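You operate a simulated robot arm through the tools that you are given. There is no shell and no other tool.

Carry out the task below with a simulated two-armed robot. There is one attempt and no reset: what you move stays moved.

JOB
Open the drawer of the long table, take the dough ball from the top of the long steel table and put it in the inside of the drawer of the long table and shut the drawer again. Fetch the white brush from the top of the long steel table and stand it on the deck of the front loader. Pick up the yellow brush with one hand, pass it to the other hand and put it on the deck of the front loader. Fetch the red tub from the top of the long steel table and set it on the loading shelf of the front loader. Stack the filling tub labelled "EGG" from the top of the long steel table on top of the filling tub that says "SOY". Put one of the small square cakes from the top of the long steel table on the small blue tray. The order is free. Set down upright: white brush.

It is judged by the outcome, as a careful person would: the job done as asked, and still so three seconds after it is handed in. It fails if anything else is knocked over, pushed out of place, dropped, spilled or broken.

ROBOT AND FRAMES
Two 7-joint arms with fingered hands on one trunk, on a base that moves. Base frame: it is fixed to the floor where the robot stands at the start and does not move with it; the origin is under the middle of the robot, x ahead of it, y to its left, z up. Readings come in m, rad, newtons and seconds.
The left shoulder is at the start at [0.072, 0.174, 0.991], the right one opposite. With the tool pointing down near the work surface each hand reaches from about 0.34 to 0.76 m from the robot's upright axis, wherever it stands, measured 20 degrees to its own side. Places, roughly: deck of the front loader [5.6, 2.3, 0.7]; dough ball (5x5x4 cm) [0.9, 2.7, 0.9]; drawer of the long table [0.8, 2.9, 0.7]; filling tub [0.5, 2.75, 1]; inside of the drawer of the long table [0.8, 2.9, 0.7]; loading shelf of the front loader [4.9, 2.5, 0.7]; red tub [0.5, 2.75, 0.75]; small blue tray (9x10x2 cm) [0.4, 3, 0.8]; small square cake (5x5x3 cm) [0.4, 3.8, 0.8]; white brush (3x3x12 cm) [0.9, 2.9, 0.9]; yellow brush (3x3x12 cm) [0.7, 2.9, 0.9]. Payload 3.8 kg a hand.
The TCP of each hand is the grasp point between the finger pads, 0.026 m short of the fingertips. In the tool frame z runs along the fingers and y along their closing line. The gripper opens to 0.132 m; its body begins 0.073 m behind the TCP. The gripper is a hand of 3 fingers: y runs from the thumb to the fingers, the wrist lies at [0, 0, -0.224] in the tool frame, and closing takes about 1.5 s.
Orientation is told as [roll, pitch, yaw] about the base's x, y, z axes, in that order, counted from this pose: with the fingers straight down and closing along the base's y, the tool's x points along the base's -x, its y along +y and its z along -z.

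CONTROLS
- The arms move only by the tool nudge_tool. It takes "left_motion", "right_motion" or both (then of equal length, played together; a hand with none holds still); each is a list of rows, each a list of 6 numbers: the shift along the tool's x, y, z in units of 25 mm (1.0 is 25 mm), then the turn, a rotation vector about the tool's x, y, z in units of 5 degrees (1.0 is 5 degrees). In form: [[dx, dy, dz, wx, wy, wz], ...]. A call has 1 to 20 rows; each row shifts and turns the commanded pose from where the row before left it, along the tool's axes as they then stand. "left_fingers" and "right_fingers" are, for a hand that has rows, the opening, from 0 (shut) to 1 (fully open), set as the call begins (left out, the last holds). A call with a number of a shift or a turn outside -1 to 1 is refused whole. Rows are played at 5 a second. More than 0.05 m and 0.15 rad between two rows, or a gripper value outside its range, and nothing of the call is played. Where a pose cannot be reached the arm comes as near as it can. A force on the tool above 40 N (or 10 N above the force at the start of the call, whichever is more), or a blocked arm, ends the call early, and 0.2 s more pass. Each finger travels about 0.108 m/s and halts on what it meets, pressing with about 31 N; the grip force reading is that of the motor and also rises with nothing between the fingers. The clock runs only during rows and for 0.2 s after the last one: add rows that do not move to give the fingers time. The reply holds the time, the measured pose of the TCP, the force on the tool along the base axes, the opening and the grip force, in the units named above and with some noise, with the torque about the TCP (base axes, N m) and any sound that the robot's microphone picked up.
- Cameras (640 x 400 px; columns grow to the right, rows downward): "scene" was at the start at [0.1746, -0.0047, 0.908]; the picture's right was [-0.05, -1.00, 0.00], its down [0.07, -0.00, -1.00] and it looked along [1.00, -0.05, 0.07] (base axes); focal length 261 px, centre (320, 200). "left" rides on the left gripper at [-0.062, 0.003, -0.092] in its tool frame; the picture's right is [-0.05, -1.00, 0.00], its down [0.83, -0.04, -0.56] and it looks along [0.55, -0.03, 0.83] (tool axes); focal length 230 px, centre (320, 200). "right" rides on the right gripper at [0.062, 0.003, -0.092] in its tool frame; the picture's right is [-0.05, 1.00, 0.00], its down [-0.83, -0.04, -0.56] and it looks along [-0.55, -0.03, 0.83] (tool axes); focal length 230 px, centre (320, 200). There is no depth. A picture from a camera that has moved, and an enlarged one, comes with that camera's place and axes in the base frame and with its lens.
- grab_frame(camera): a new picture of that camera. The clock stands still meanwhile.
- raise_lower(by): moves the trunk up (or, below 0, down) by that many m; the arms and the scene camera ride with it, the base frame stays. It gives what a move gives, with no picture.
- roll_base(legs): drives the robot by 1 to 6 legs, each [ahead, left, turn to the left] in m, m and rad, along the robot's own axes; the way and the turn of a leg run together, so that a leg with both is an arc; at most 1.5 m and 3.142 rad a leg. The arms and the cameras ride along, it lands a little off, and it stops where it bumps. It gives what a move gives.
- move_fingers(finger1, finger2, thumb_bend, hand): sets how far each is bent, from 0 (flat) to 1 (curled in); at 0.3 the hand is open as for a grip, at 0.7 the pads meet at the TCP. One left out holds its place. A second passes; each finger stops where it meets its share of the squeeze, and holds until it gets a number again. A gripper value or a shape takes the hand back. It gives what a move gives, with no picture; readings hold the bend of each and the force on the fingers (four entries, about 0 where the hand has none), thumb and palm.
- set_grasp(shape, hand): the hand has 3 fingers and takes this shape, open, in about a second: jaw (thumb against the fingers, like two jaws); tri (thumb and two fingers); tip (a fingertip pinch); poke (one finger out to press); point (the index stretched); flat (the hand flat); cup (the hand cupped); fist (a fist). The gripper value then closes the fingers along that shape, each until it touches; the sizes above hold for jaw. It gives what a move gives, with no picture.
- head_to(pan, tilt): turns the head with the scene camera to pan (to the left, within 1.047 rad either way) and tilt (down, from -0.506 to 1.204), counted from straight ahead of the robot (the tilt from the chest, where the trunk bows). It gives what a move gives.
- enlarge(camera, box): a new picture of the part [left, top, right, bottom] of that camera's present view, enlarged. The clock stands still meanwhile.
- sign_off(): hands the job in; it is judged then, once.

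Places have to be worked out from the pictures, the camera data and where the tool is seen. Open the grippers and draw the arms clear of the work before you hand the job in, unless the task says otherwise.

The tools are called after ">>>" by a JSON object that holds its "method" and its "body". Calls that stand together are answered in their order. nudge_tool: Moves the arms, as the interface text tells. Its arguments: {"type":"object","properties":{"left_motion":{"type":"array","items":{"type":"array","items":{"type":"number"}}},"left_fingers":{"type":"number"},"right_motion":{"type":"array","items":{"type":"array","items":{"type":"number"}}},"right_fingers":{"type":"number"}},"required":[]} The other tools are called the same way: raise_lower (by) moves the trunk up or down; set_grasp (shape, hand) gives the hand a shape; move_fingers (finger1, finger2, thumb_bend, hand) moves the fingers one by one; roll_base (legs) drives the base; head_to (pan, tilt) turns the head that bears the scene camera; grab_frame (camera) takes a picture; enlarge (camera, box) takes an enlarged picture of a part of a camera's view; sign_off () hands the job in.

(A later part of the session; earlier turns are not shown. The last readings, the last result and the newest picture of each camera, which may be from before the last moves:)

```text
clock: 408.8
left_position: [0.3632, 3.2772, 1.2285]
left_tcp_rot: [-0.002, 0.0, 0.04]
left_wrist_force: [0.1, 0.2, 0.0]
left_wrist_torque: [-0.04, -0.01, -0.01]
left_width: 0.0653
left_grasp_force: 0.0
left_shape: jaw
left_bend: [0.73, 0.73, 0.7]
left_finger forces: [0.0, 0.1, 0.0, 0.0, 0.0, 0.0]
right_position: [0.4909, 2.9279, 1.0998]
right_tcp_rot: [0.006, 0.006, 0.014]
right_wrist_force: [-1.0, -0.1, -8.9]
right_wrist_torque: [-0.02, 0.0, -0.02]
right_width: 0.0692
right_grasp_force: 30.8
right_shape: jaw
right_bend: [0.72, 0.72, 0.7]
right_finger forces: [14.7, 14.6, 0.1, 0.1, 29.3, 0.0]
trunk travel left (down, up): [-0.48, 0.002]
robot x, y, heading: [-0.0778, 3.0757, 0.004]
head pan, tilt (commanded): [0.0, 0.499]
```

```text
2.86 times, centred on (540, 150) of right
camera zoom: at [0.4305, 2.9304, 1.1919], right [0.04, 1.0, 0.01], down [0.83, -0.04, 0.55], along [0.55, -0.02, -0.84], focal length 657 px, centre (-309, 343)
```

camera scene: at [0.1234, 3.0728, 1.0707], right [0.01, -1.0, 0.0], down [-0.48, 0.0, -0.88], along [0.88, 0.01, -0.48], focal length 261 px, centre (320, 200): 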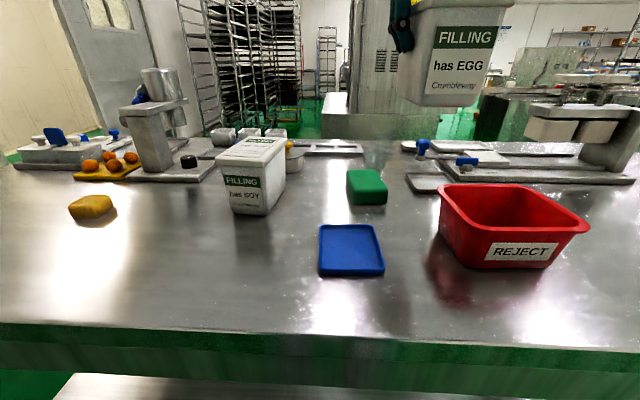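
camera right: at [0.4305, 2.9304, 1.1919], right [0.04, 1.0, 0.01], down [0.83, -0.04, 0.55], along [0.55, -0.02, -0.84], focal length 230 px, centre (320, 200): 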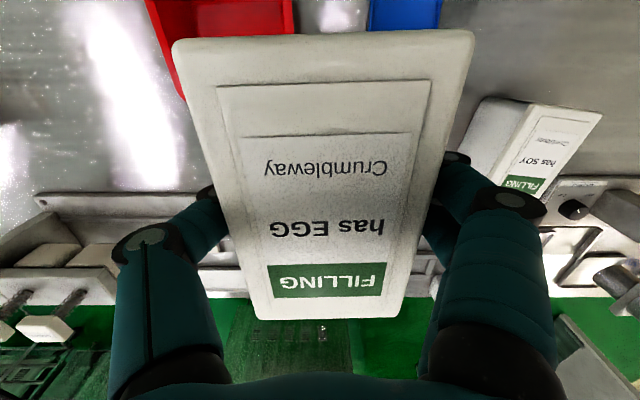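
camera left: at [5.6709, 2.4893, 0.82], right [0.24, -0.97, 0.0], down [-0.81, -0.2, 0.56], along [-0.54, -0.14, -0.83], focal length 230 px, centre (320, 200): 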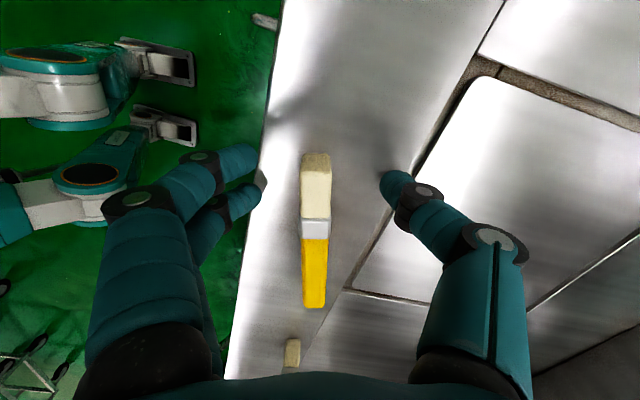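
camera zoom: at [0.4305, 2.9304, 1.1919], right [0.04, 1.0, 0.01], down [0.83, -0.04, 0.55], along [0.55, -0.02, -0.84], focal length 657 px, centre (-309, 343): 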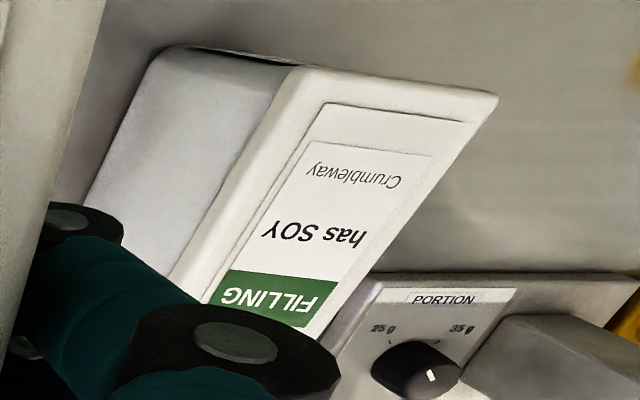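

SOY's lid centre is at about (0.557, 3.187), rotated −9°, top z≈0.936. I drive so the EGG tub comes over it and rotate the tub −9° to match.

>>> {"method": "roll_base", "body": {"legs": [[0, 0.258, 0], [0.06, 0, 0]]}}

>>> {"method": "nudge_tool", "body": {"right_motion": [[0, 0, 0, 0, 0, 0.9], [0, 0, 0, 0, 0, 0.9], [0, 0, 0, 0, 0, 0]]}}

>>> {"method": "grab_frame", "body": {"camera": "scene"}}

>>> {"method": "grab_frame", "body": {"camera": "right"}}

```text
clock: 412.2
left_position: [0.4198, 3.5358, 1.2301]
left_tcp_rot: [-0.001, -0.004, 0.042]
left_wrist_force: [-0.5, -0.4, 0.3]
left_wrist_torque: [0.02, 0.0, -0.01]
left_width: 0.0655
left_grasp_force: 0.1
left_shape: jaw
left_bend: [0.73, 0.73, 0.7]
left_finger forces: [0.0, 0.0, 0.0, 0.1, 0.0, 0.0]
right_position: [0.5465, 3.1892, 1.1008]
right_tcp_rot: [0.007, 0.003, 0.015]
right_wrist_force: [0.3, -0.1, -9.5]
right_wrist_torque: [0.0, 0.02, 0.03]
right_width: 0.0693
right_grasp_force: 30.5
right_shape: jaw
right_bend: [0.72, 0.72, 0.7]
right_finger forces: [14.6, 14.9, 0.0, 0.0, 29.2, 0.0]
trunk travel left (down, up): [-0.48, 0.002]
robot x, y, heading: [-0.0183, 3.3302, 0.008]
head pan, tilt (commanded): [0.0, 0.499]
```

```text
clock: 413.1
left_position: [0.4204, 3.5353, 1.2279]
left_tcp_rot: [-0.003, -0.002, 0.039]
left_wrist_force: [1.1, -0.4, 0.2]
left_wrist_torque: [-0.04, 0.03, -0.01]
left_width: 0.0655
left_grasp_force: 0.0
left_shape: jaw
left_bend: [0.73, 0.73, 0.7]
left_finger forces: [0.1, 0.1, 0.0, 0.0, 0.1, 0.0]
right_position: [0.5472, 3.188, 1.0993]
right_tcp_rot: [0.004, 0.007, -0.141]
right_wrist_force: [-1.0, -0.5, -8.3]
right_wrist_torque: [-0.01, 0.02, 0.04]
right_width: 0.0695
right_grasp_force: 30.8
right_shape: jaw
right_bend: [0.72, 0.72, 0.7]
right_finger forces: [14.7, 14.7, 0.0, 0.1, 29.2, 0.0]
trunk travel left (down, up): [-0.48, 0.002]
robot x, y, heading: [-0.0204, 3.3303, 0.011]
head pan, tilt (commanded): [0.0, 0.499]
```

```text
taken
camera scene: at [0.18, 3.3315, 1.0706], right [0.01, -1.0, 0.0], down [-0.48, 0.0, -0.88], along [0.88, 0.01, -0.48], focal length 261 px, centre (320, 200)
```

scene: 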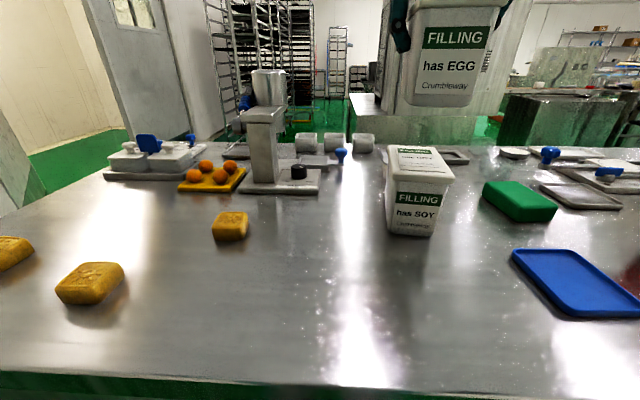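

```text
taken
camera right: at [0.4882, 3.1992, 1.1916], right [0.19, 0.98, 0.0], down [0.82, -0.16, 0.55], along [0.54, -0.1, -0.84], focal length 230 px, centre (320, 200)
```

right: 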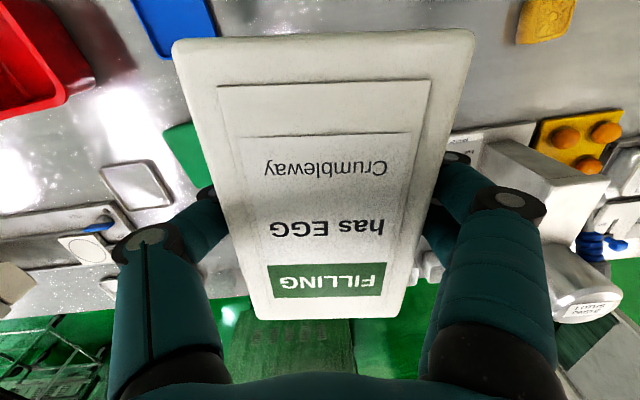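

>>> {"method": "enlarge", "body": {"camera": "scene", "box": [360, 120, 480, 250]}}

>>> {"method": "enlarge", "body": {"camera": "scene", "box": [360, 0, 540, 130]}}

```text
3.08 times, centred on (420, 185) of scene
camera zoom: at [0.18, 3.3315, 1.0706], right [0.01, -1.0, 0.0], down [-0.48, 0.0, -0.88], along [0.88, 0.01, -0.48], focal length 803 px, centre (12, 246)
```

zoom: 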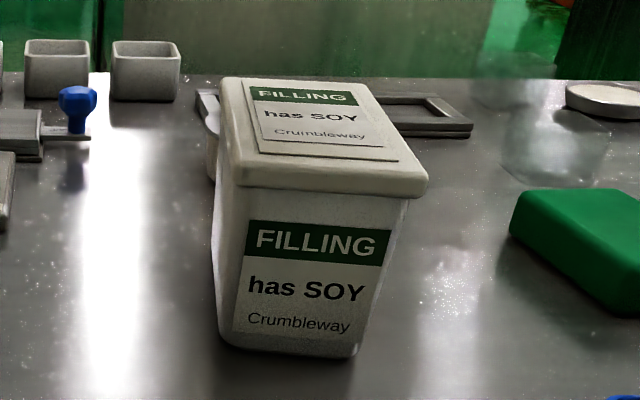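

```text
3.08 times, centred on (450, 65) of scene
camera zoom: at [0.18, 3.3315, 1.0706], right [0.01, -1.0, 0.0], down [-0.48, 0.0, -0.88], along [0.88, 0.01, -0.48], focal length 803 px, centre (-80, 615)
```

zoom: 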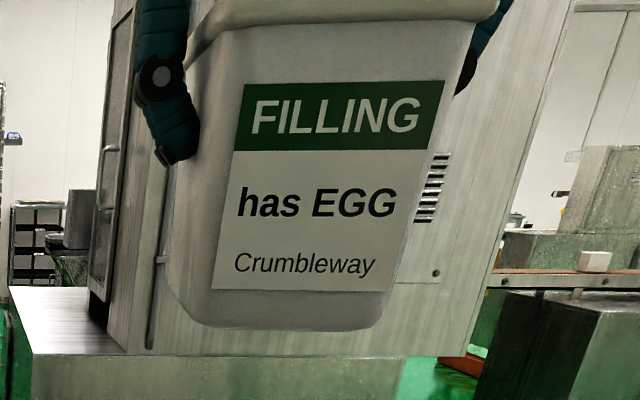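

SOY's centre re-measures at (0.558, 3.189), yaw −9.6°. I trim position and yaw, then lower EGG to just above SOY's lid.

>>> {"method": "nudge_tool", "body": {"right_motion": [[-0.31, 0.1, 0, 0, 0, 0.38], [0, 0, 0.7, 0, 0, 0], [0, 0, 0.7, 0, 0, 0], [0, 0, 0.6, 0, 0, 0], [0, 0, 0.4, 0, 0, 0], [0, 0, 0, 0, 0, 0]]}}

>>> {"method": "enlarge", "body": {"camera": "scene", "box": [340, 30, 520, 250]}}

```text
clock: 414.4
left_position: [0.4198, 3.5361, 1.2301]
left_tcp_rot: [-0.002, -0.002, 0.039]
left_wrist_force: [-0.5, 0.1, -0.3]
left_wrist_torque: [0.05, -0.02, 0.0]
left_width: 0.0654
left_grasp_force: 0.1
left_shape: jaw
left_bend: [0.73, 0.73, 0.7]
left_finger forces: [0.1, 0.0, 0.1, 0.0, 0.0, 0.0]
right_position: [0.5549, 3.1899, 1.0399]
right_tcp_rot: [0.006, 0.006, -0.173]
right_wrist_force: [-0.6, 0.1, -7.9]
right_wrist_torque: [-0.02, 0.0, -0.03]
right_width: 0.0694
right_grasp_force: 30.7
right_shape: jaw
right_bend: [0.72, 0.72, 0.7]
right_finger forces: [14.8, 14.7, 0.0, 0.0, 29.4, 0.1]
trunk travel left (down, up): [-0.48, 0.002]
robot x, y, heading: [-0.0227, 3.3312, 0.014]
head pan, tilt (commanded): [0.0, 0.499]
```

```text
1.82 times, centred on (430, 140) of scene
camera zoom: at [0.1799, 3.3316, 1.0707], right [0.01, -1.0, 0.0], down [-0.48, 0.0, -0.88], along [0.88, 0.01, -0.48], focal length 474 px, centre (120, 309)
```

zoom: 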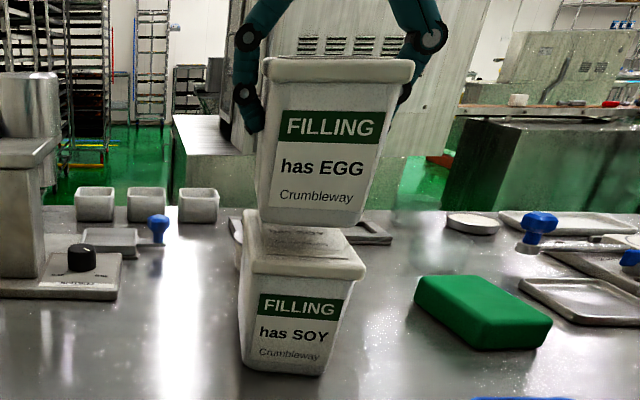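

EGG hovers aligned over SOY. I lower in small steps until contact.

>>> {"method": "nudge_tool", "body": {"right_motion": [[0, 0, 0.2, 0, 0, 0], [0, 0, 0.2, 0, 0, 0], [0, 0, 0.1, 0, 0, 0]]}}

>>> {"method": "enlarge", "body": {"camera": "scene", "box": [340, 30, 520, 250]}}

```text
clock: 415.2
left_position: [0.4211, 3.5357, 1.2294]
left_tcp_rot: [-0.001, -0.003, 0.042]
left_wrist_force: [-1.3, 0.2, 0.3]
left_wrist_torque: [0.0, -0.03, 0.02]
left_width: 0.0653
left_grasp_force: 0.1
left_shape: jaw
left_bend: [0.73, 0.73, 0.7]
left_finger forces: [0.0, 0.0, 0.0, 0.1, 0.0, 0.0]
right_position: [0.5547, 3.1897, 1.0267]
right_tcp_rot: [0.002, 0.009, -0.176]
right_wrist_force: [0.7, 0.3, -8.9]
right_wrist_torque: [-0.02, -0.02, 0.01]
right_width: 0.0692
right_grasp_force: 30.9
right_shape: jaw
right_bend: [0.72, 0.72, 0.7]
right_finger forces: [14.8, 14.7, 0.0, 0.0, 29.3, 0.0]
trunk travel left (down, up): [-0.48, 0.002]
robot x, y, heading: [-0.0193, 3.3286, 0.009]
head pan, tilt (commanded): [0.0, 0.499]
```

```text
1.82 times, centred on (430, 140) of scene
camera zoom: at [0.18, 3.3315, 1.0707], right [0.01, -1.0, 0.0], down [-0.48, 0.0, -0.88], along [0.88, 0.01, -0.48], focal length 474 px, centre (120, 309)
```

zoom: 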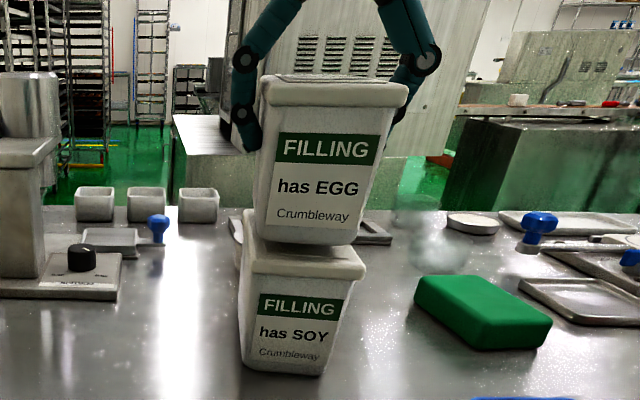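

No contact yet; I continue in 2.5 mm steps.

>>> {"method": "nudge_tool", "body": {"right_motion": [[0, 0, 0.12, 0, 0, 0], [0, 0, 0.12, 0, 0, 0]]}}

>>> {"method": "nudge_tool", "body": {"right_motion": [[0, 0, 0.1, 0, 0, 0], [0, 0, 0, 0, 0, 0]]}}

>>> {"method": "enlarge", "body": {"camera": "scene", "box": [340, 30, 520, 250]}}

```text
clock: 415.9
left_position: [0.4202, 3.5356, 1.2286]
left_tcp_rot: [-0.002, -0.003, 0.039]
left_wrist_force: [0.1, 0.5, 0.1]
left_wrist_torque: [0.0, -0.02, 0.0]
left_width: 0.0653
left_grasp_force: 0.1
left_shape: jaw
left_bend: [0.73, 0.73, 0.7]
left_finger forces: [0.1, 0.0, 0.1, 0.1, 0.1, 0.1]
right_position: [0.5557, 3.1908, 1.0208]
right_tcp_rot: [0.004, 0.008, -0.175]
right_wrist_force: [0.7, 0.0, -8.4]
right_wrist_torque: [-0.01, 0.0, -0.01]
right_width: 0.0692
right_grasp_force: 30.8
right_shape: jaw
right_bend: [0.72, 0.72, 0.7]
right_finger forces: [14.6, 14.7, 0.1, 0.1, 29.3, 0.1]
trunk travel left (down, up): [-0.48, 0.002]
robot x, y, heading: [-0.0207, 3.3323, 0.009]
head pan, tilt (commanded): [0.0, 0.499]
```

```text
clock: 416.4
left_position: [0.4194, 3.5354, 1.2299]
left_tcp_rot: [0.0, -0.001, 0.04]
left_wrist_force: [0.2, 0.8, 0.5]
left_wrist_torque: [0.01, 0.03, 0.0]
left_width: 0.0652
left_grasp_force: 0.0
left_shape: jaw
left_bend: [0.73, 0.73, 0.7]
left_finger forces: [0.0, 0.0, 0.0, 0.0, 0.1, 0.0]
right_position: [0.5548, 3.1891, 1.0184]
right_tcp_rot: [0.001, 0.005, -0.177]
right_wrist_force: [-0.7, -0.2, -8.7]
right_wrist_torque: [-0.02, 0.01, -0.02]
right_width: 0.0693
right_grasp_force: 30.8
right_shape: jaw
right_bend: [0.72, 0.72, 0.7]
right_finger forces: [14.7, 14.7, 0.1, 0.0, 29.3, 0.0]
trunk travel left (down, up): [-0.48, 0.002]
robot x, y, heading: [-0.0225, 3.3318, 0.013]
head pan, tilt (commanded): [0.0, 0.499]
```

```text
1.82 times, centred on (430, 140) of scene
camera zoom: at [0.1799, 3.3315, 1.0707], right [0.01, -1.0, 0.0], down [-0.48, 0.0, -0.88], along [0.88, 0.01, -0.48], focal length 474 px, centre (120, 309)
```

zoom: 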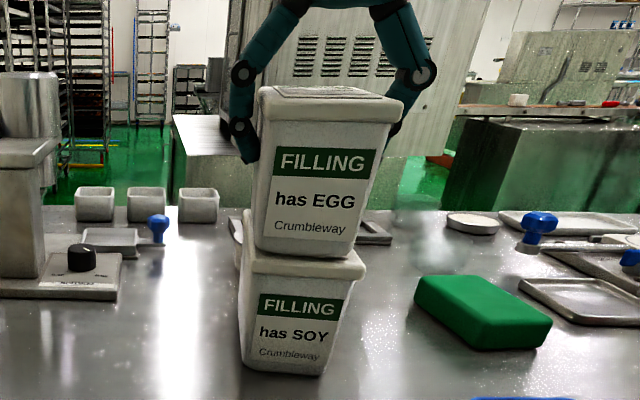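

>>> {"method": "nudge_tool", "body": {"right_motion": [[0, 0, 0.1, 0, 0, 0], [0, 0, 0.1, 0, 0, 0], [0, 0, 0, 0, 0, 0]]}}

>>> {"method": "nudge_tool", "body": {"right_motion": [[0, 0, 0.1, 0, 0, 0], [0, 0, 0, 0, 0, 0]]}}

>>> {"method": "enlarge", "body": {"camera": "scene", "box": [340, 30, 520, 250]}}

```text
clock: 417.2
left_position: [0.4196, 3.5358, 1.23]
left_tcp_rot: [-0.003, -0.002, 0.039]
left_wrist_force: [0.6, -0.9, 0.2]
left_wrist_torque: [0.0, -0.01, 0.0]
left_width: 0.0653
left_grasp_force: 0.0
left_shape: jaw
left_bend: [0.73, 0.73, 0.7]
left_finger forces: [0.0, 0.0, 0.0, 0.0, 0.0, 0.0]
right_position: [0.5547, 3.1904, 1.0156]
right_tcp_rot: [0.006, 0.003, -0.175]
right_wrist_force: [2.0, -1.6, 2.6]
right_wrist_torque: [0.02, -0.04, 0.01]
right_width: 0.069
right_grasp_force: 30.9
right_shape: jaw
right_bend: [0.72, 0.72, 0.7]
right_finger forces: [14.4, 14.3, 0.0, 0.0, 30.2, 0.1]
trunk travel left (down, up): [-0.48, 0.002]
robot x, y, heading: [-0.0209, 3.3321, 0.007]
head pan, tilt (commanded): [0.0, 0.499]
```

```text
clock: 417.9
left_position: [0.4174, 3.5348, 1.2313]
left_tcp_rot: [-0.002, -0.005, 0.041]
left_wrist_force: [0.0, 0.5, 0.7]
left_wrist_torque: [-0.03, 0.03, 0.01]
left_width: 0.0653
left_grasp_force: 0.1
left_shape: jaw
left_bend: [0.73, 0.73, 0.7]
left_finger forces: [0.0, 0.0, 0.0, 0.0, 0.0, 0.0]
right_position: [0.5551, 3.1899, 1.0159]
right_tcp_rot: [0.007, 0.003, -0.175]
right_wrist_force: [3.0, -1.8, 15.2]
right_wrist_torque: [-0.07, -0.02, -0.02]
right_width: 0.0691
right_grasp_force: 30.8
right_shape: jaw
right_bend: [0.72, 0.72, 0.7]
right_finger forces: [15.1, 14.9, 0.1, 0.0, 31.4, 0.0]
trunk travel left (down, up): [-0.48, 0.002]
robot x, y, heading: [-0.0201, 3.3304, 0.017]
head pan, tilt (commanded): [0.0, 0.499]
```

```text
1.82 times, centred on (430, 140) of scene
camera zoom: at [0.1787, 3.3316, 1.0714], right [0.01, -1.0, 0.0], down [-0.48, 0.0, -0.88], along [0.88, 0.01, -0.48], focal length 474 px, centre (120, 309)
```

zoom: 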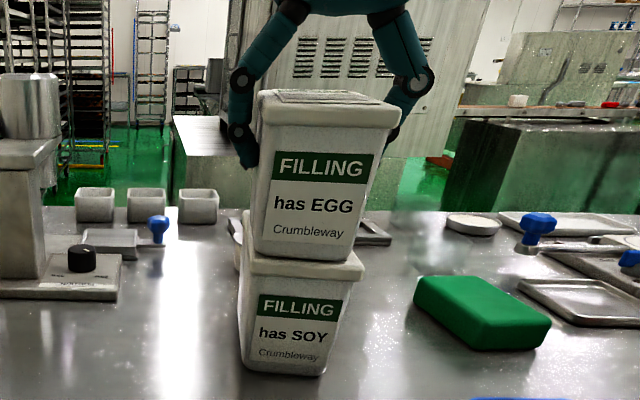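

Contact at TCP z≈1.0156 (now pressing 15 N). I ease up ~2 mm and open the hand.

>>> {"method": "nudge_tool", "body": {"right_motion": [[0, 0, -0.12, 0, 0, 0], [0, 0, 0, 0, 0, 0]]}}

>>> {"method": "nudge_tool", "body": {"right_motion": [[0, 0, 0, 0, 0, 0], [0, 0, 0, 0, 0, 0], [0, 0, 0, 0, 0, 0], [0, 0, 0, 0, 0, 0], [0, 0, 0, 0, 0, 0]], "right_fingers": 0.9}}

>>> {"method": "enlarge", "body": {"camera": "scene", "box": [340, 30, 520, 250]}}

>>> {"method": "grab_frame", "body": {"camera": "right"}}

```text
clock: 418.4
left_position: [0.4188, 3.5355, 1.2299]
left_tcp_rot: [-0.001, -0.004, 0.042]
left_wrist_force: [-0.2, -0.1, -0.4]
left_wrist_torque: [-0.02, 0.03, 0.01]
left_width: 0.0653
left_grasp_force: 0.0
left_shape: jaw
left_bend: [0.73, 0.73, 0.7]
left_finger forces: [0.1, 0.0, 0.1, 0.0, 0.0, 0.0]
right_position: [0.5535, 3.1896, 1.0143]
right_tcp_rot: [0.005, 0.007, -0.172]
right_wrist_force: [3.6, -1.5, 13.0]
right_wrist_torque: [0.04, -0.08, -0.02]
right_width: 0.0689
right_grasp_force: 30.9
right_shape: jaw
right_bend: [0.72, 0.72, 0.7]
right_finger forces: [15.5, 15.3, 0.0, 0.0, 31.0, 0.0]
trunk travel left (down, up): [-0.48, 0.002]
robot x, y, heading: [-0.0251, 3.332, 0.008]
head pan, tilt (commanded): [0.0, 0.499]
```

```text
clock: 419.6
left_position: [0.4194, 3.5356, 1.2301]
left_tcp_rot: [-0.001, -0.004, 0.041]
left_wrist_force: [0.0, 0.9, -0.1]
left_wrist_torque: [-0.03, 0.01, 0.0]
left_width: 0.0653
left_grasp_force: 0.1
left_shape: jaw
left_bend: [0.73, 0.73, 0.7]
left_finger forces: [0.0, 0.1, 0.0, 0.1, 0.0, 0.1]
right_position: [0.5549, 3.1887, 1.0144]
right_tcp_rot: [0.006, 0.006, -0.174]
right_wrist_force: [0.1, 0.1, 0.2]
right_wrist_torque: [-0.03, 0.04, 0.01]
right_width: 0.1186
right_grasp_force: 0.1
right_shape: jaw
right_bend: [0.48, 0.48, 0.44]
right_finger forces: [0.0, 0.0, 0.0, 0.0, 0.0, 0.0]
trunk travel left (down, up): [-0.48, 0.002]
robot x, y, heading: [-0.0181, 3.3262, 0.014]
head pan, tilt (commanded): [0.0, 0.499]
```

```text
1.82 times, centred on (430, 140) of scene
camera zoom: at [0.1793, 3.3317, 1.0708], right [0.01, -1.0, 0.0], down [-0.48, 0.0, -0.88], along [0.88, 0.01, -0.48], focal length 474 px, centre (120, 309)
```

zoom: 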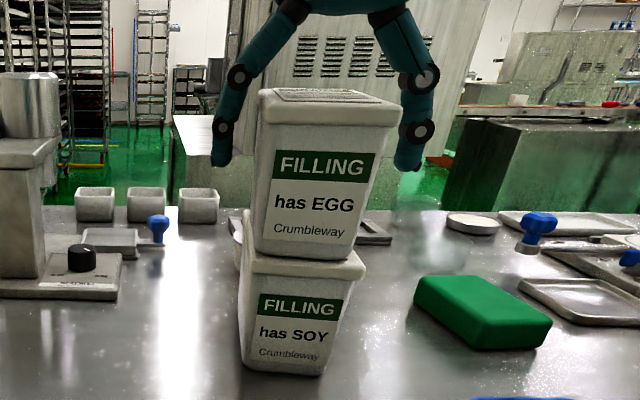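

```text
taken
camera right: at [0.4956, 3.2032, 1.107], right [0.23, 0.97, 0.0], down [0.81, -0.19, 0.55], along [0.54, -0.12, -0.84], focal length 230 px, centre (320, 200)
```

right: 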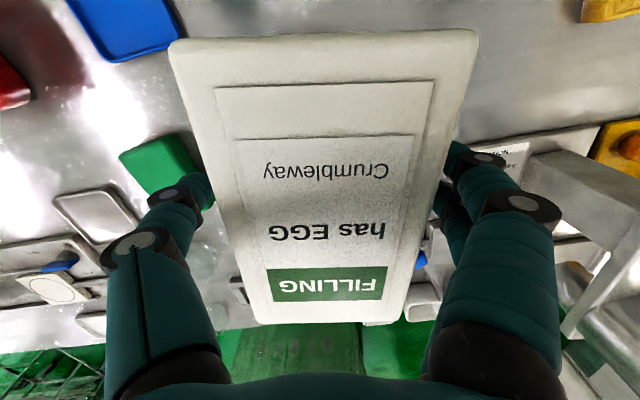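

EGG rests stably on SOY. I open fully and lift the right hand straight up.

>>> {"method": "nudge_tool", "body": {"right_motion": [[0, 0, 0, 0, 0, 0], [0, 0, -0.5, 0, 0, 0], [0, 0, -0.8, 0, 0, 0], [0, 0, -0.9, 0, 0, 0], [0, 0, -0.9, 0, 0, 0], [0, 0, -0.9, 0, 0, 0], [0, 0, -0.9, 0, 0, 0], [0.6, 0, -0.5, 0, 0, 0], [0.9, 0, 0, 0, 0, 0], [0.9, 0, 0, 0, 0, 0], [0.9, 0, 0, 0, 0, 0], [0.9, 0, 0, 0, 0, -0.9], [0.5, 0, 0, 0, 0, -0.9]], "right_fingers": 1.0}}

>>> {"method": "grab_frame", "body": {"camera": "scene"}}

>>> {"method": "grab_frame", "body": {"camera": "right"}}

```text
clock: 422.4
left_position: [0.4182, 3.5355, 1.2297]
left_tcp_rot: [0.0, -0.003, 0.04]
left_wrist_force: [0.6, -1.2, -0.6]
left_wrist_torque: [-0.02, -0.02, 0.03]
left_width: 0.0654
left_grasp_force: 0.1
left_shape: jaw
left_bend: [0.73, 0.73, 0.7]
left_finger forces: [0.1, 0.0, 0.0, 0.1, 0.0, 0.0]
right_position: [0.4391, 3.2081, 1.1499]
right_tcp_rot: [0.006, 0.005, -0.019]
right_wrist_force: [0.4, -0.6, 0.2]
right_wrist_torque: [-0.04, 0.01, 0.03]
right_width: 0.1316
right_grasp_force: 0.1
right_shape: jaw
right_bend: [0.3, 0.3, 0.3]
right_finger forces: [0.0, 0.0, 0.1, 0.1, 0.0, 0.0]
trunk travel left (down, up): [-0.48, 0.002]
robot x, y, heading: [-0.02, 3.3308, 0.012]
head pan, tilt (commanded): [0.0, 0.499]
```

```text
taken
camera scene: at [0.1793, 3.3316, 1.0708], right [0.01, -1.0, 0.0], down [-0.48, 0.0, -0.88], along [0.88, 0.01, -0.48], focal length 261 px, centre (320, 200)
```

scene: 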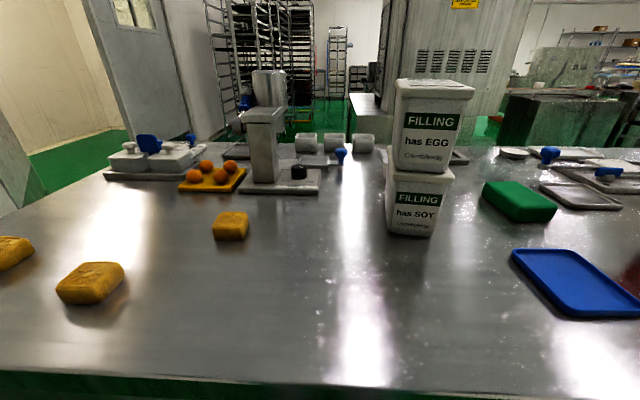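

```text
taken
camera right: at [0.379, 3.2129, 1.2421], right [0.07, 1.0, 0.0], down [0.83, -0.06, 0.55], along [0.55, -0.03, -0.83], focal length 230 px, centre (320, 200)
```

right: 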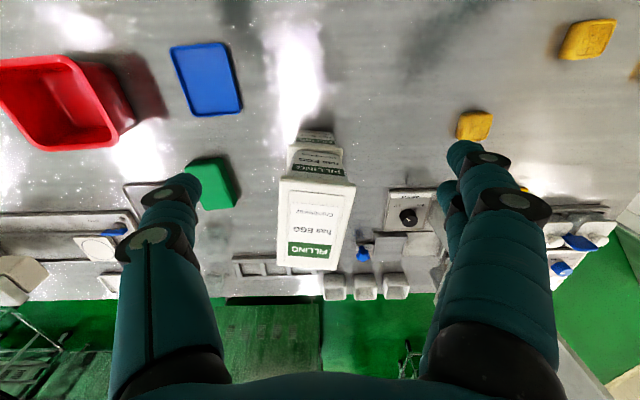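

The stack is stable. Next the cake: the nearest one is at about (0.395, 3.60), the blue tray at (0.41, 3.025). I look closer at the cakes.

>>> {"method": "enlarge", "body": {"camera": "scene", "box": [0, 190, 270, 330]}}

>>> {"method": "enlarge", "body": {"camera": "right", "box": [440, 0, 640, 150]}}

>>> {"method": "grab_frame", "body": {"camera": "left"}}

```text
2.37 times, centred on (135, 260) of scene
camera zoom: at [0.1793, 3.3316, 1.0708], right [0.01, -1.0, 0.0], down [-0.48, 0.0, -0.88], along [0.88, 0.01, -0.48], focal length 618 px, centre (758, 58)
```

zoom: 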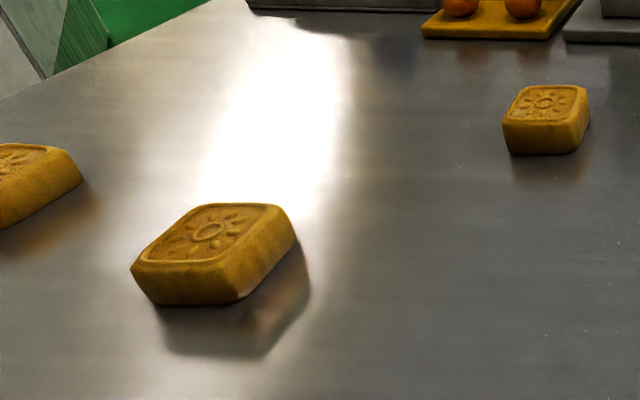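

```text
2.67 times, centred on (540, 75) of right
camera zoom: at [0.379, 3.2129, 1.2421], right [0.07, 1.0, 0.0], down [0.83, -0.06, 0.55], along [0.55, -0.03, -0.83], focal length 614 px, centre (-267, 533)
```

zoom: 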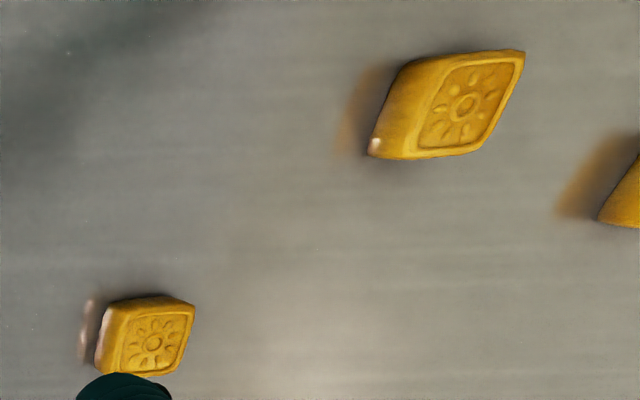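

```text
taken
camera left: at [0.4809, 3.5409, 1.3213], right [0.09, -1.0, 0.0], down [-0.83, -0.08, 0.55], along [-0.55, -0.05, -0.83], focal length 230 px, centre (320, 200)
```

left: 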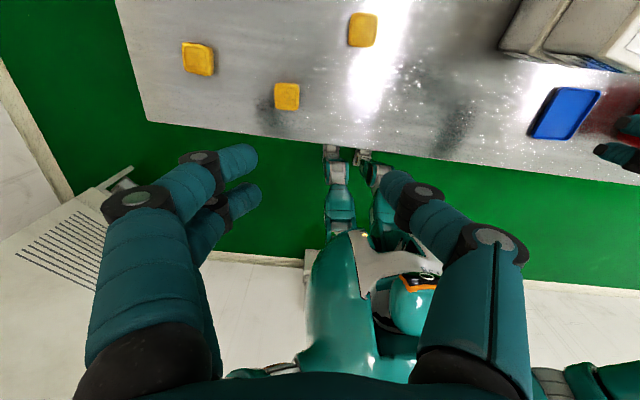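

The left camera confirms cake B at (0.398, 3.600), squarely oriented. I bring the left hand above it and down to a safe height.

>>> {"method": "nudge_tool", "body": {"left_motion": [[0.27, 0.87, 0, 0, 0, 0], [0.27, 0.87, 0, 0, 0, 0], [0.27, 0.87, 0.5, 0, 0, 0], [0, 0, 0.95, 0, 0, 0], [0, 0, 0.95, 0, 0, 0], [0, 0, 0.95, 0, 0, 0], [0, 0, 0.95, 0, 0, 0], [0, 0, 0.95, 0, 0, 0], [0, 0, 0.95, 0, 0, 0], [0, 0, 0.95, 0, 0, 0], [0, 0, 0.95, 0, 0, 0], [0, 0, 0.95, 0, 0, 0], [0, 0, 0.95, 0, 0, 0]], "left_fingers": 0.75}}

>>> {"method": "grab_frame", "body": {"camera": "left"}}

>>> {"method": "grab_frame", "body": {"camera": "scene"}}

```text
clock: 425.2
left_position: [0.3963, 3.6008, 0.9777]
left_tcp_rot: [-0.003, -0.001, 0.043]
left_wrist_force: [-0.6, -0.1, -0.2]
left_wrist_torque: [0.01, 0.04, -0.01]
left_width: 0.099
left_grasp_force: 0.0
left_shape: jaw
left_bend: [0.64, 0.64, 0.6]
left_finger forces: [0.1, 0.1, 0.0, 0.0, 0.0, 0.1]
right_position: [0.44, 3.2094, 1.1496]
right_tcp_rot: [0.004, 0.007, -0.017]
right_wrist_force: [-1.3, -0.3, 0.4]
right_wrist_torque: [0.03, 0.02, -0.02]
right_width: 0.1317
right_grasp_force: 0.0
right_shape: jaw
right_bend: [0.3, 0.3, 0.3]
right_finger forces: [0.0, 0.0, 0.0, 0.1, 0.0, 0.0]
trunk travel left (down, up): [-0.48, 0.002]
robot x, y, heading: [-0.021, 3.3301, 0.01]
head pan, tilt (commanded): [0.0, 0.499]
```

```text
taken
camera left: at [0.4586, 3.6053, 1.0699], right [0.09, -1.0, 0.0], down [-0.83, -0.08, 0.55], along [-0.55, -0.05, -0.83], focal length 230 px, centre (320, 200)
```

left: 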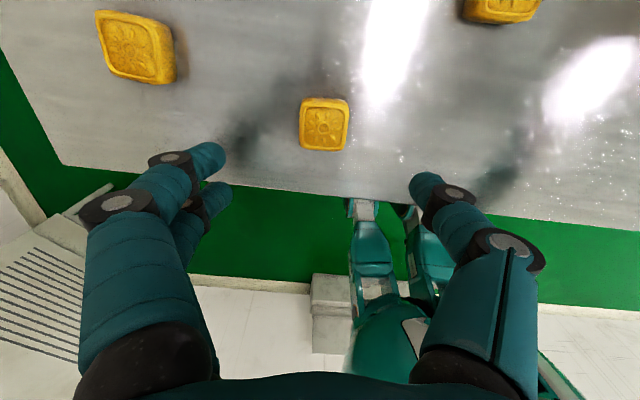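

```text
taken
camera scene: at [0.1795, 3.3318, 1.0708], right [0.01, -1.0, 0.0], down [-0.48, 0.0, -0.88], along [0.88, 0.01, -0.48], focal length 261 px, centre (320, 200)
```

scene: 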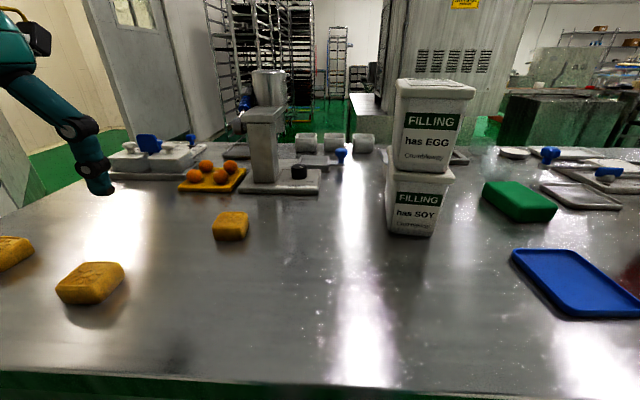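

The cake is 4 mm off; I correct and descend around it.

>>> {"method": "nudge_tool", "body": {"left_motion": [[-0.16, -0.17, 0.9, 0, 0, 0], [0, 0, 0.9, 0, 0, 0], [0, 0, 0.9, 0, 0, 0], [0, 0, 0.9, 0, 0, 0], [0, 0, 0.7, 0, 0, 0], [0, 0, 0.25, 0, 0, 0], [0, 0, 0, 0, 0, 0]]}}

>>> {"method": "grab_frame", "body": {"camera": "left"}}

>>> {"method": "enlarge", "body": {"camera": "scene", "box": [0, 150, 200, 330]}}

```text
clock: 426.9
left_position: [0.4022, 3.5958, 0.8646]
left_tcp_rot: [-0.002, -0.001, 0.04]
left_wrist_force: [-0.5, 0.1, -0.1]
left_wrist_torque: [0.0, -0.01, 0.01]
left_width: 0.0986
left_grasp_force: 0.0
left_shape: jaw
left_bend: [0.64, 0.64, 0.6]
left_finger forces: [0.0, 0.0, 0.0, 0.1, 0.0, 0.1]
right_position: [0.4404, 3.2083, 1.1504]
right_tcp_rot: [0.007, 0.005, -0.018]
right_wrist_force: [0.3, -0.1, -0.7]
right_wrist_torque: [-0.01, 0.0, -0.03]
right_width: 0.1319
right_grasp_force: 0.0
right_shape: jaw
right_bend: [0.3, 0.3, 0.3]
right_finger forces: [0.0, 0.0, 0.0, 0.1, 0.0, 0.0]
trunk travel left (down, up): [-0.48, 0.002]
robot x, y, heading: [-0.0171, 3.331, 0.01]
head pan, tilt (commanded): [0.0, 0.499]
```

```text
taken
camera left: at [0.4634, 3.6011, 0.957], right [0.09, -1.0, 0.0], down [-0.83, -0.08, 0.55], along [-0.55, -0.05, -0.83], focal length 230 px, centre (320, 200)
```

left: 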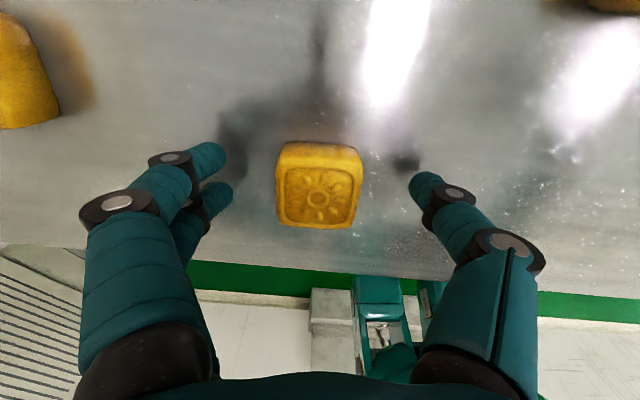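

```text
2.22 times, centred on (100, 240) of scene
camera zoom: at [0.1794, 3.3317, 1.0708], right [0.01, -1.0, 0.0], down [-0.48, 0.0, -0.88], along [0.88, 0.01, -0.48], focal length 580 px, centre (809, 111)
```

zoom: 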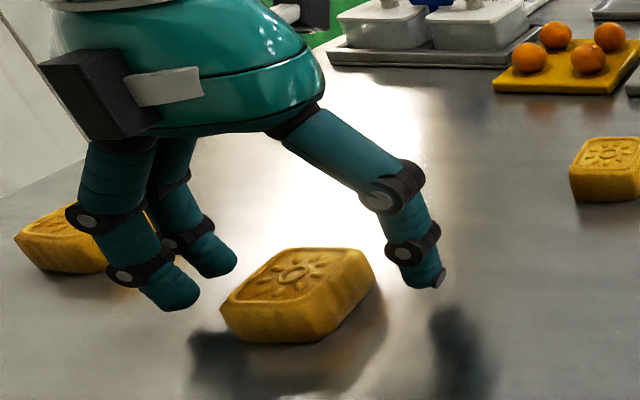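

Fingertips are still ~1.5 cm above the table; I go 9 mm lower and close on the cake.

>>> {"method": "nudge_tool", "body": {"left_motion": [[0, 0, 0.36, 0, 0, 0], [0, 0, 0, 0, 0, 0]]}}

>>> {"method": "nudge_tool", "body": {"left_motion": [[0, 0, 0, 0, 0, 0], [0, 0, 0, 0, 0, 0], [0, 0, 0, 0, 0, 0], [0, 0, 0, 0, 0, 0], [0, 0, 0, 0, 0, 0], [0, 0, 0, 0, 0, 0]], "left_fingers": 0.0}}

>>> {"method": "grab_frame", "body": {"camera": "left"}}

```text
clock: 427.4
left_position: [0.4028, 3.5969, 0.8565]
left_tcp_rot: [-0.002, -0.004, 0.042]
left_wrist_force: [0.4, -0.2, 2.0]
left_wrist_torque: [0.07, -0.01, 0.01]
left_width: 0.0989
left_grasp_force: 0.1
left_shape: jaw
left_bend: [0.64, 0.64, 0.6]
left_finger forces: [0.4, 0.9, 0.0, 0.0, 0.0, 0.0]
right_position: [0.4384, 3.2076, 1.1505]
right_tcp_rot: [0.006, 0.004, -0.018]
right_wrist_force: [-0.4, -0.3, -0.8]
right_wrist_torque: [0.01, -0.01, -0.02]
right_width: 0.1316
right_grasp_force: 0.1
right_shape: jaw
right_bend: [0.3, 0.3, 0.3]
right_finger forces: [0.0, 0.0, 0.1, 0.0, 0.1, 0.0]
trunk travel left (down, up): [-0.48, 0.002]
robot x, y, heading: [-0.0231, 3.3288, 0.01]
head pan, tilt (commanded): [0.0, 0.499]
```

```text
clock: 428.9
left_position: [0.4022, 3.5963, 0.8564]
left_tcp_rot: [-0.001, -0.001, 0.041]
left_wrist_force: [0.3, 0.0, 2.3]
left_wrist_torque: [0.14, 0.0, 0.05]
left_width: 0.04
left_grasp_force: 31.0
left_shape: jaw
left_bend: [0.68, 0.65, 0.67]
left_finger forces: [14.1, 14.9, 0.1, 0.1, 26.5, 0.0]
right_position: [0.4398, 3.2096, 1.1506]
right_tcp_rot: [0.005, 0.006, -0.018]
right_wrist_force: [0.0, -0.7, -0.2]
right_wrist_torque: [0.0, -0.01, 0.03]
right_width: 0.1321
right_grasp_force: 0.0
right_shape: jaw
right_bend: [0.3, 0.3, 0.3]
right_finger forces: [0.1, 0.0, 0.1, 0.0, 0.0, 0.0]
trunk travel left (down, up): [-0.48, 0.002]
robot x, y, heading: [-0.0219, 3.3299, 0.013]
head pan, tilt (commanded): [0.0, 0.499]
```

```text
taken
camera left: at [0.4633, 3.601, 0.9484], right [0.09, -1.0, 0.0], down [-0.83, -0.08, 0.55], along [-0.55, -0.05, -0.83], focal length 230 px, centre (320, 200)
```

left: 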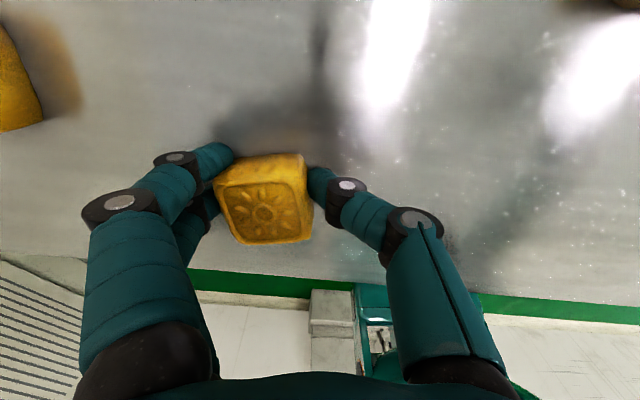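

The cake is gripped (26 N), though nearer the two fingers. I lift it and check.

>>> {"method": "nudge_tool", "body": {"left_motion": [[0, 0, -0.3, 0, 0, 0], [0, 0, -0.5, 0, 0, 0], [0, 0, -0.8, 0, 0, 0], [0, 0, -0.9, 0, 0, 0], [0, 0, -0.9, 0, 0, 0]]}}

>>> {"method": "grab_frame", "body": {"camera": "left"}}

>>> {"method": "grab_frame", "body": {"camera": "scene"}}

```text
clock: 430.1
left_position: [0.4013, 3.595, 0.9417]
left_tcp_rot: [0.0, -0.001, 0.042]
left_wrist_force: [0.3, -0.2, -0.5]
left_wrist_torque: [0.0, -0.04, 0.02]
left_width: 0.0398
left_grasp_force: 30.7
left_shape: jaw
left_bend: [0.68, 0.65, 0.66]
left_finger forces: [13.5, 14.6, 0.0, 0.0, 27.7, 0.1]
right_position: [0.4394, 3.2093, 1.15]
right_tcp_rot: [0.005, 0.006, -0.019]
right_wrist_force: [0.2, 0.1, 0.3]
right_wrist_torque: [-0.03, 0.0, 0.02]
right_width: 0.1319
right_grasp_force: 0.1
right_shape: jaw
right_bend: [0.3, 0.3, 0.3]
right_finger forces: [0.0, 0.1, 0.1, 0.0, 0.0, 0.0]
trunk travel left (down, up): [-0.48, 0.002]
robot x, y, heading: [-0.019, 3.3279, 0.012]
head pan, tilt (commanded): [0.0, 0.499]
```

```text
taken
camera left: at [0.4619, 3.6012, 1.0333], right [0.09, -1.0, 0.0], down [-0.83, -0.08, 0.55], along [-0.55, -0.05, -0.83], focal length 230 px, centre (320, 200)
```

left: 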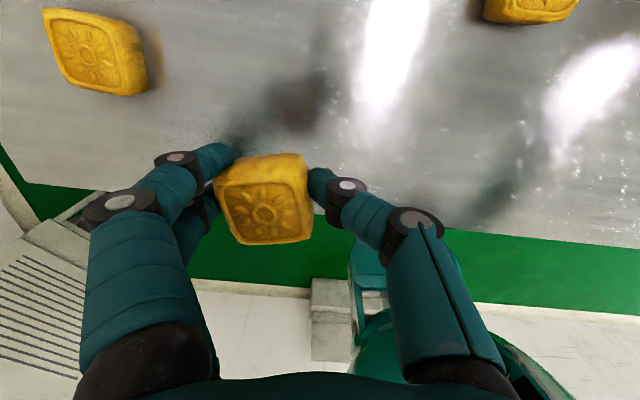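

```text
taken
camera scene: at [0.1793, 3.3316, 1.0709], right [0.01, -1.0, 0.0], down [-0.48, 0.0, -0.88], along [0.88, 0.01, -0.48], focal length 261 px, centre (320, 200)
```

scene: 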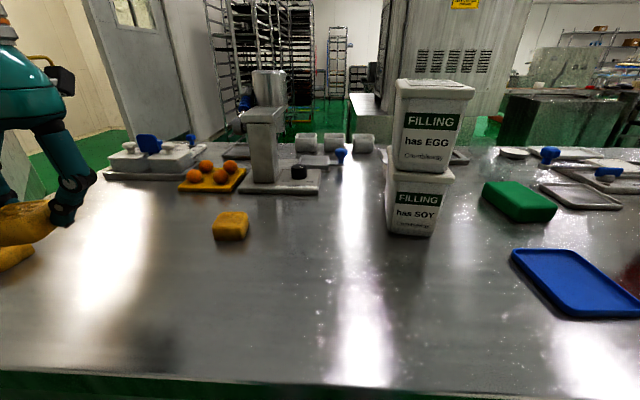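

Lifted cleanly (cake centre ≈2.7 cm to +y of the TCP). I raise it well above the stack and roll right to the blue tray.

>>> {"method": "nudge_tool", "body": {"left_motion": [[0, 0, -0.9, 0, 0, 0], [0, 0, -0.9, 0, 0, 0], [0, 0, -0.9, 0, 0, 0], [0, 0, -0.9, 0, 0, 0], [0, 0, -0.9, 0, 0, 0], [0, 0, -0.9, 0, 0, 0], [0, 0, -0.9, 0, 0, 0], [0, 0, -0.9, 0, 0, 0], [0, 0, -0.9, 0, 0, 0], [0, 0, -0.9, 0, 0, 0]]}}

>>> {"method": "roll_base", "body": {"legs": [[0, -0.597, 0]]}}

>>> {"method": "grab_frame", "body": {"camera": "left"}}

>>> {"method": "grab_frame", "body": {"camera": "scene"}}

```text
clock: 432.2
left_position: [0.4014, 3.5968, 1.1659]
left_tcp_rot: [0.0, -0.004, 0.04]
left_wrist_force: [-0.7, -0.2, 0.3]
left_wrist_torque: [0.0, -0.03, 0.02]
left_width: 0.0397
left_grasp_force: 31.3
left_shape: jaw
left_bend: [0.68, 0.65, 0.66]
left_finger forces: [13.7, 14.7, 0.0, 0.0, 27.7, 0.0]
right_position: [0.4402, 3.209, 1.1497]
right_tcp_rot: [0.007, 0.005, -0.02]
right_wrist_force: [0.9, 0.0, -0.4]
right_wrist_torque: [0.01, 0.0, -0.02]
right_width: 0.1319
right_grasp_force: 0.1
right_shape: jaw
right_bend: [0.3, 0.3, 0.3]
right_finger forces: [0.0, 0.0, 0.0, 0.1, 0.0, 0.0]
trunk travel left (down, up): [-0.48, 0.002]
robot x, y, heading: [-0.0196, 3.3303, 0.01]
head pan, tilt (commanded): [0.0, 0.499]
```

```text
clock: 438.0
left_position: [0.4073, 3.0022, 1.1676]
left_tcp_rot: [-0.002, -0.003, 0.041]
left_wrist_force: [-0.5, -0.3, -0.8]
left_wrist_torque: [0.0, -0.04, 0.01]
left_width: 0.0397
left_grasp_force: 30.9
left_shape: jaw
left_bend: [0.68, 0.65, 0.66]
left_finger forces: [13.6, 14.7, 0.0, 0.0, 27.7, 0.0]
right_position: [0.4438, 2.6128, 1.1497]
right_tcp_rot: [0.006, 0.006, -0.017]
right_wrist_force: [-0.4, 0.3, 0.8]
right_wrist_torque: [-0.01, 0.0, 0.02]
right_width: 0.132
right_grasp_force: 0.1
right_shape: jaw
right_bend: [0.3, 0.3, 0.3]
right_finger forces: [0.0, 0.0, 0.0, 0.0, 0.0, 0.1]
trunk travel left (down, up): [-0.48, 0.002]
robot x, y, heading: [-0.0133, 2.7345, 0.008]
head pan, tilt (commanded): [0.0, 0.499]
```

```text
taken
camera left: at [0.4684, 3.0067, 1.2578], right [0.09, -1.0, 0.0], down [-0.83, -0.08, 0.55], along [-0.55, -0.05, -0.83], focal length 230 px, centre (320, 200)
```

left: 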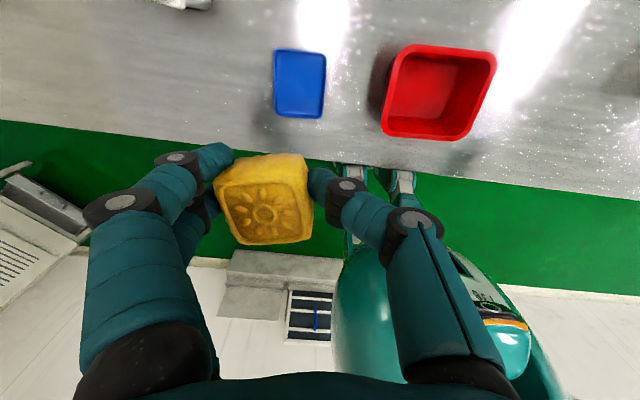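

```text
taken
camera scene: at [0.1855, 2.7355, 1.0708], right [0.01, -1.0, 0.0], down [-0.48, -0.01, -0.88], along [0.88, 0.01, -0.48], focal length 261 px, centre (320, 200)
```

scene: 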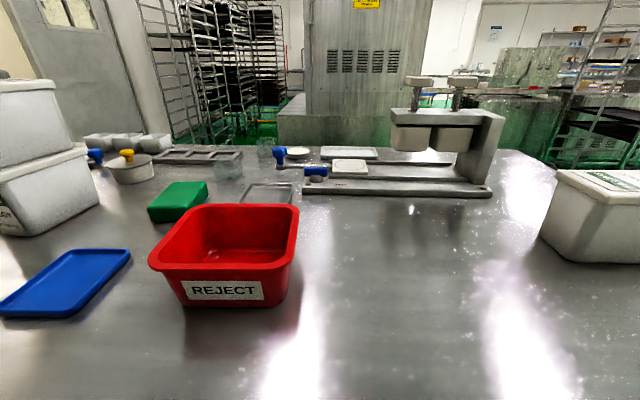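

The tray centre is (0.415, 3.038); the cake hangs at (0.406, 3.028). I correct 1 cm each way and lower to just above the tray.

>>> {"method": "nudge_tool", "body": {"left_motion": [[-0.38, 0.39, 0, 0, 0, 0], [0, 0, 0.9, 0, 0, 0], [0, 0, 0.9, 0, 0, 0], [0, 0, 0.9, 0, 0, 0], [0, 0, 0.9, 0, 0, 0], [0, 0, 0.9, 0, 0, 0], [0, 0, 0.9, 0, 0, 0], [0, 0, 0.9, 0, 0, 0], [0, 0, 0.9, 0, 0, 0], [0, 0, 0.9, 0, 0, 0], [0, 0, 0.9, 0, 0, 0], [0, 0, 0.9, 0, 0, 0], [0, 0, 0, 0, 0, 0]]}}

>>> {"method": "grab_frame", "body": {"camera": "left"}}

>>> {"method": "grab_frame", "body": {"camera": "scene"}}

```text
clock: 440.8
left_position: [0.4164, 3.012, 0.9178]
left_tcp_rot: [-0.001, -0.003, 0.042]
left_wrist_force: [0.2, 0.8, -0.8]
left_wrist_torque: [-0.02, -0.02, 0.03]
left_width: 0.0397
left_grasp_force: 30.6
left_shape: jaw
left_bend: [0.68, 0.65, 0.66]
left_finger forces: [14.1, 14.8, 0.1, 0.0, 27.6, 0.0]
right_position: [0.4448, 2.6122, 1.1498]
right_tcp_rot: [0.006, 0.005, -0.019]
right_wrist_force: [0.5, -0.2, -0.5]
right_wrist_torque: [-0.01, 0.0, 0.01]
right_width: 0.1318
right_grasp_force: 0.2
right_shape: jaw
right_bend: [0.3, 0.3, 0.3]
right_finger forces: [0.0, 0.0, 0.0, 0.1, 0.0, 0.0]
trunk travel left (down, up): [-0.48, 0.002]
robot x, y, heading: [-0.0126, 2.733, 0.012]
head pan, tilt (commanded): [0.0, 0.499]
```

```text
taken
camera left: at [0.4777, 3.0165, 1.01], right [0.09, -1.0, 0.0], down [-0.83, -0.08, 0.55], along [-0.55, -0.05, -0.83], focal length 230 px, centre (320, 200)
```

left: 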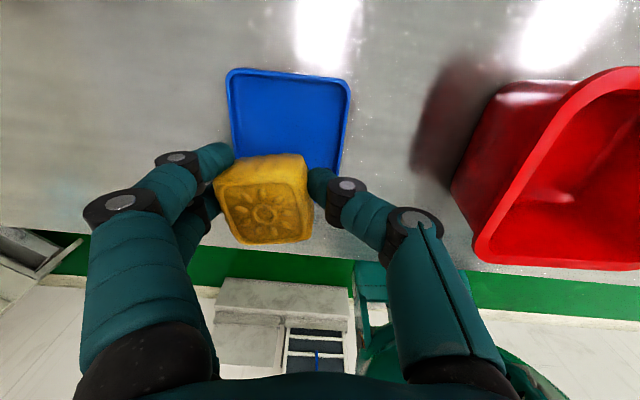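

```text
taken
camera scene: at [0.1854, 2.7354, 1.0709], right [0.01, -1.0, 0.0], down [-0.48, -0.01, -0.88], along [0.88, 0.01, -0.48], focal length 261 px, centre (320, 200)
```

scene: 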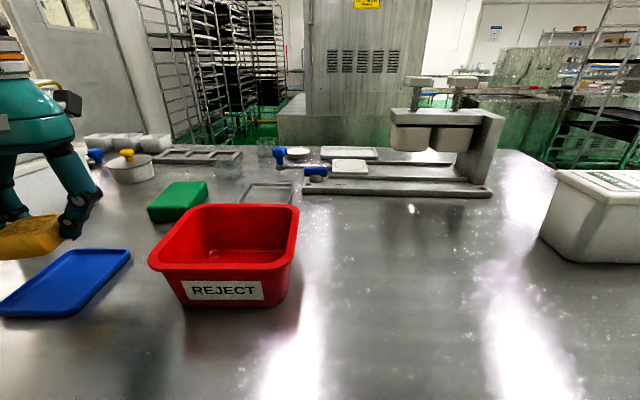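

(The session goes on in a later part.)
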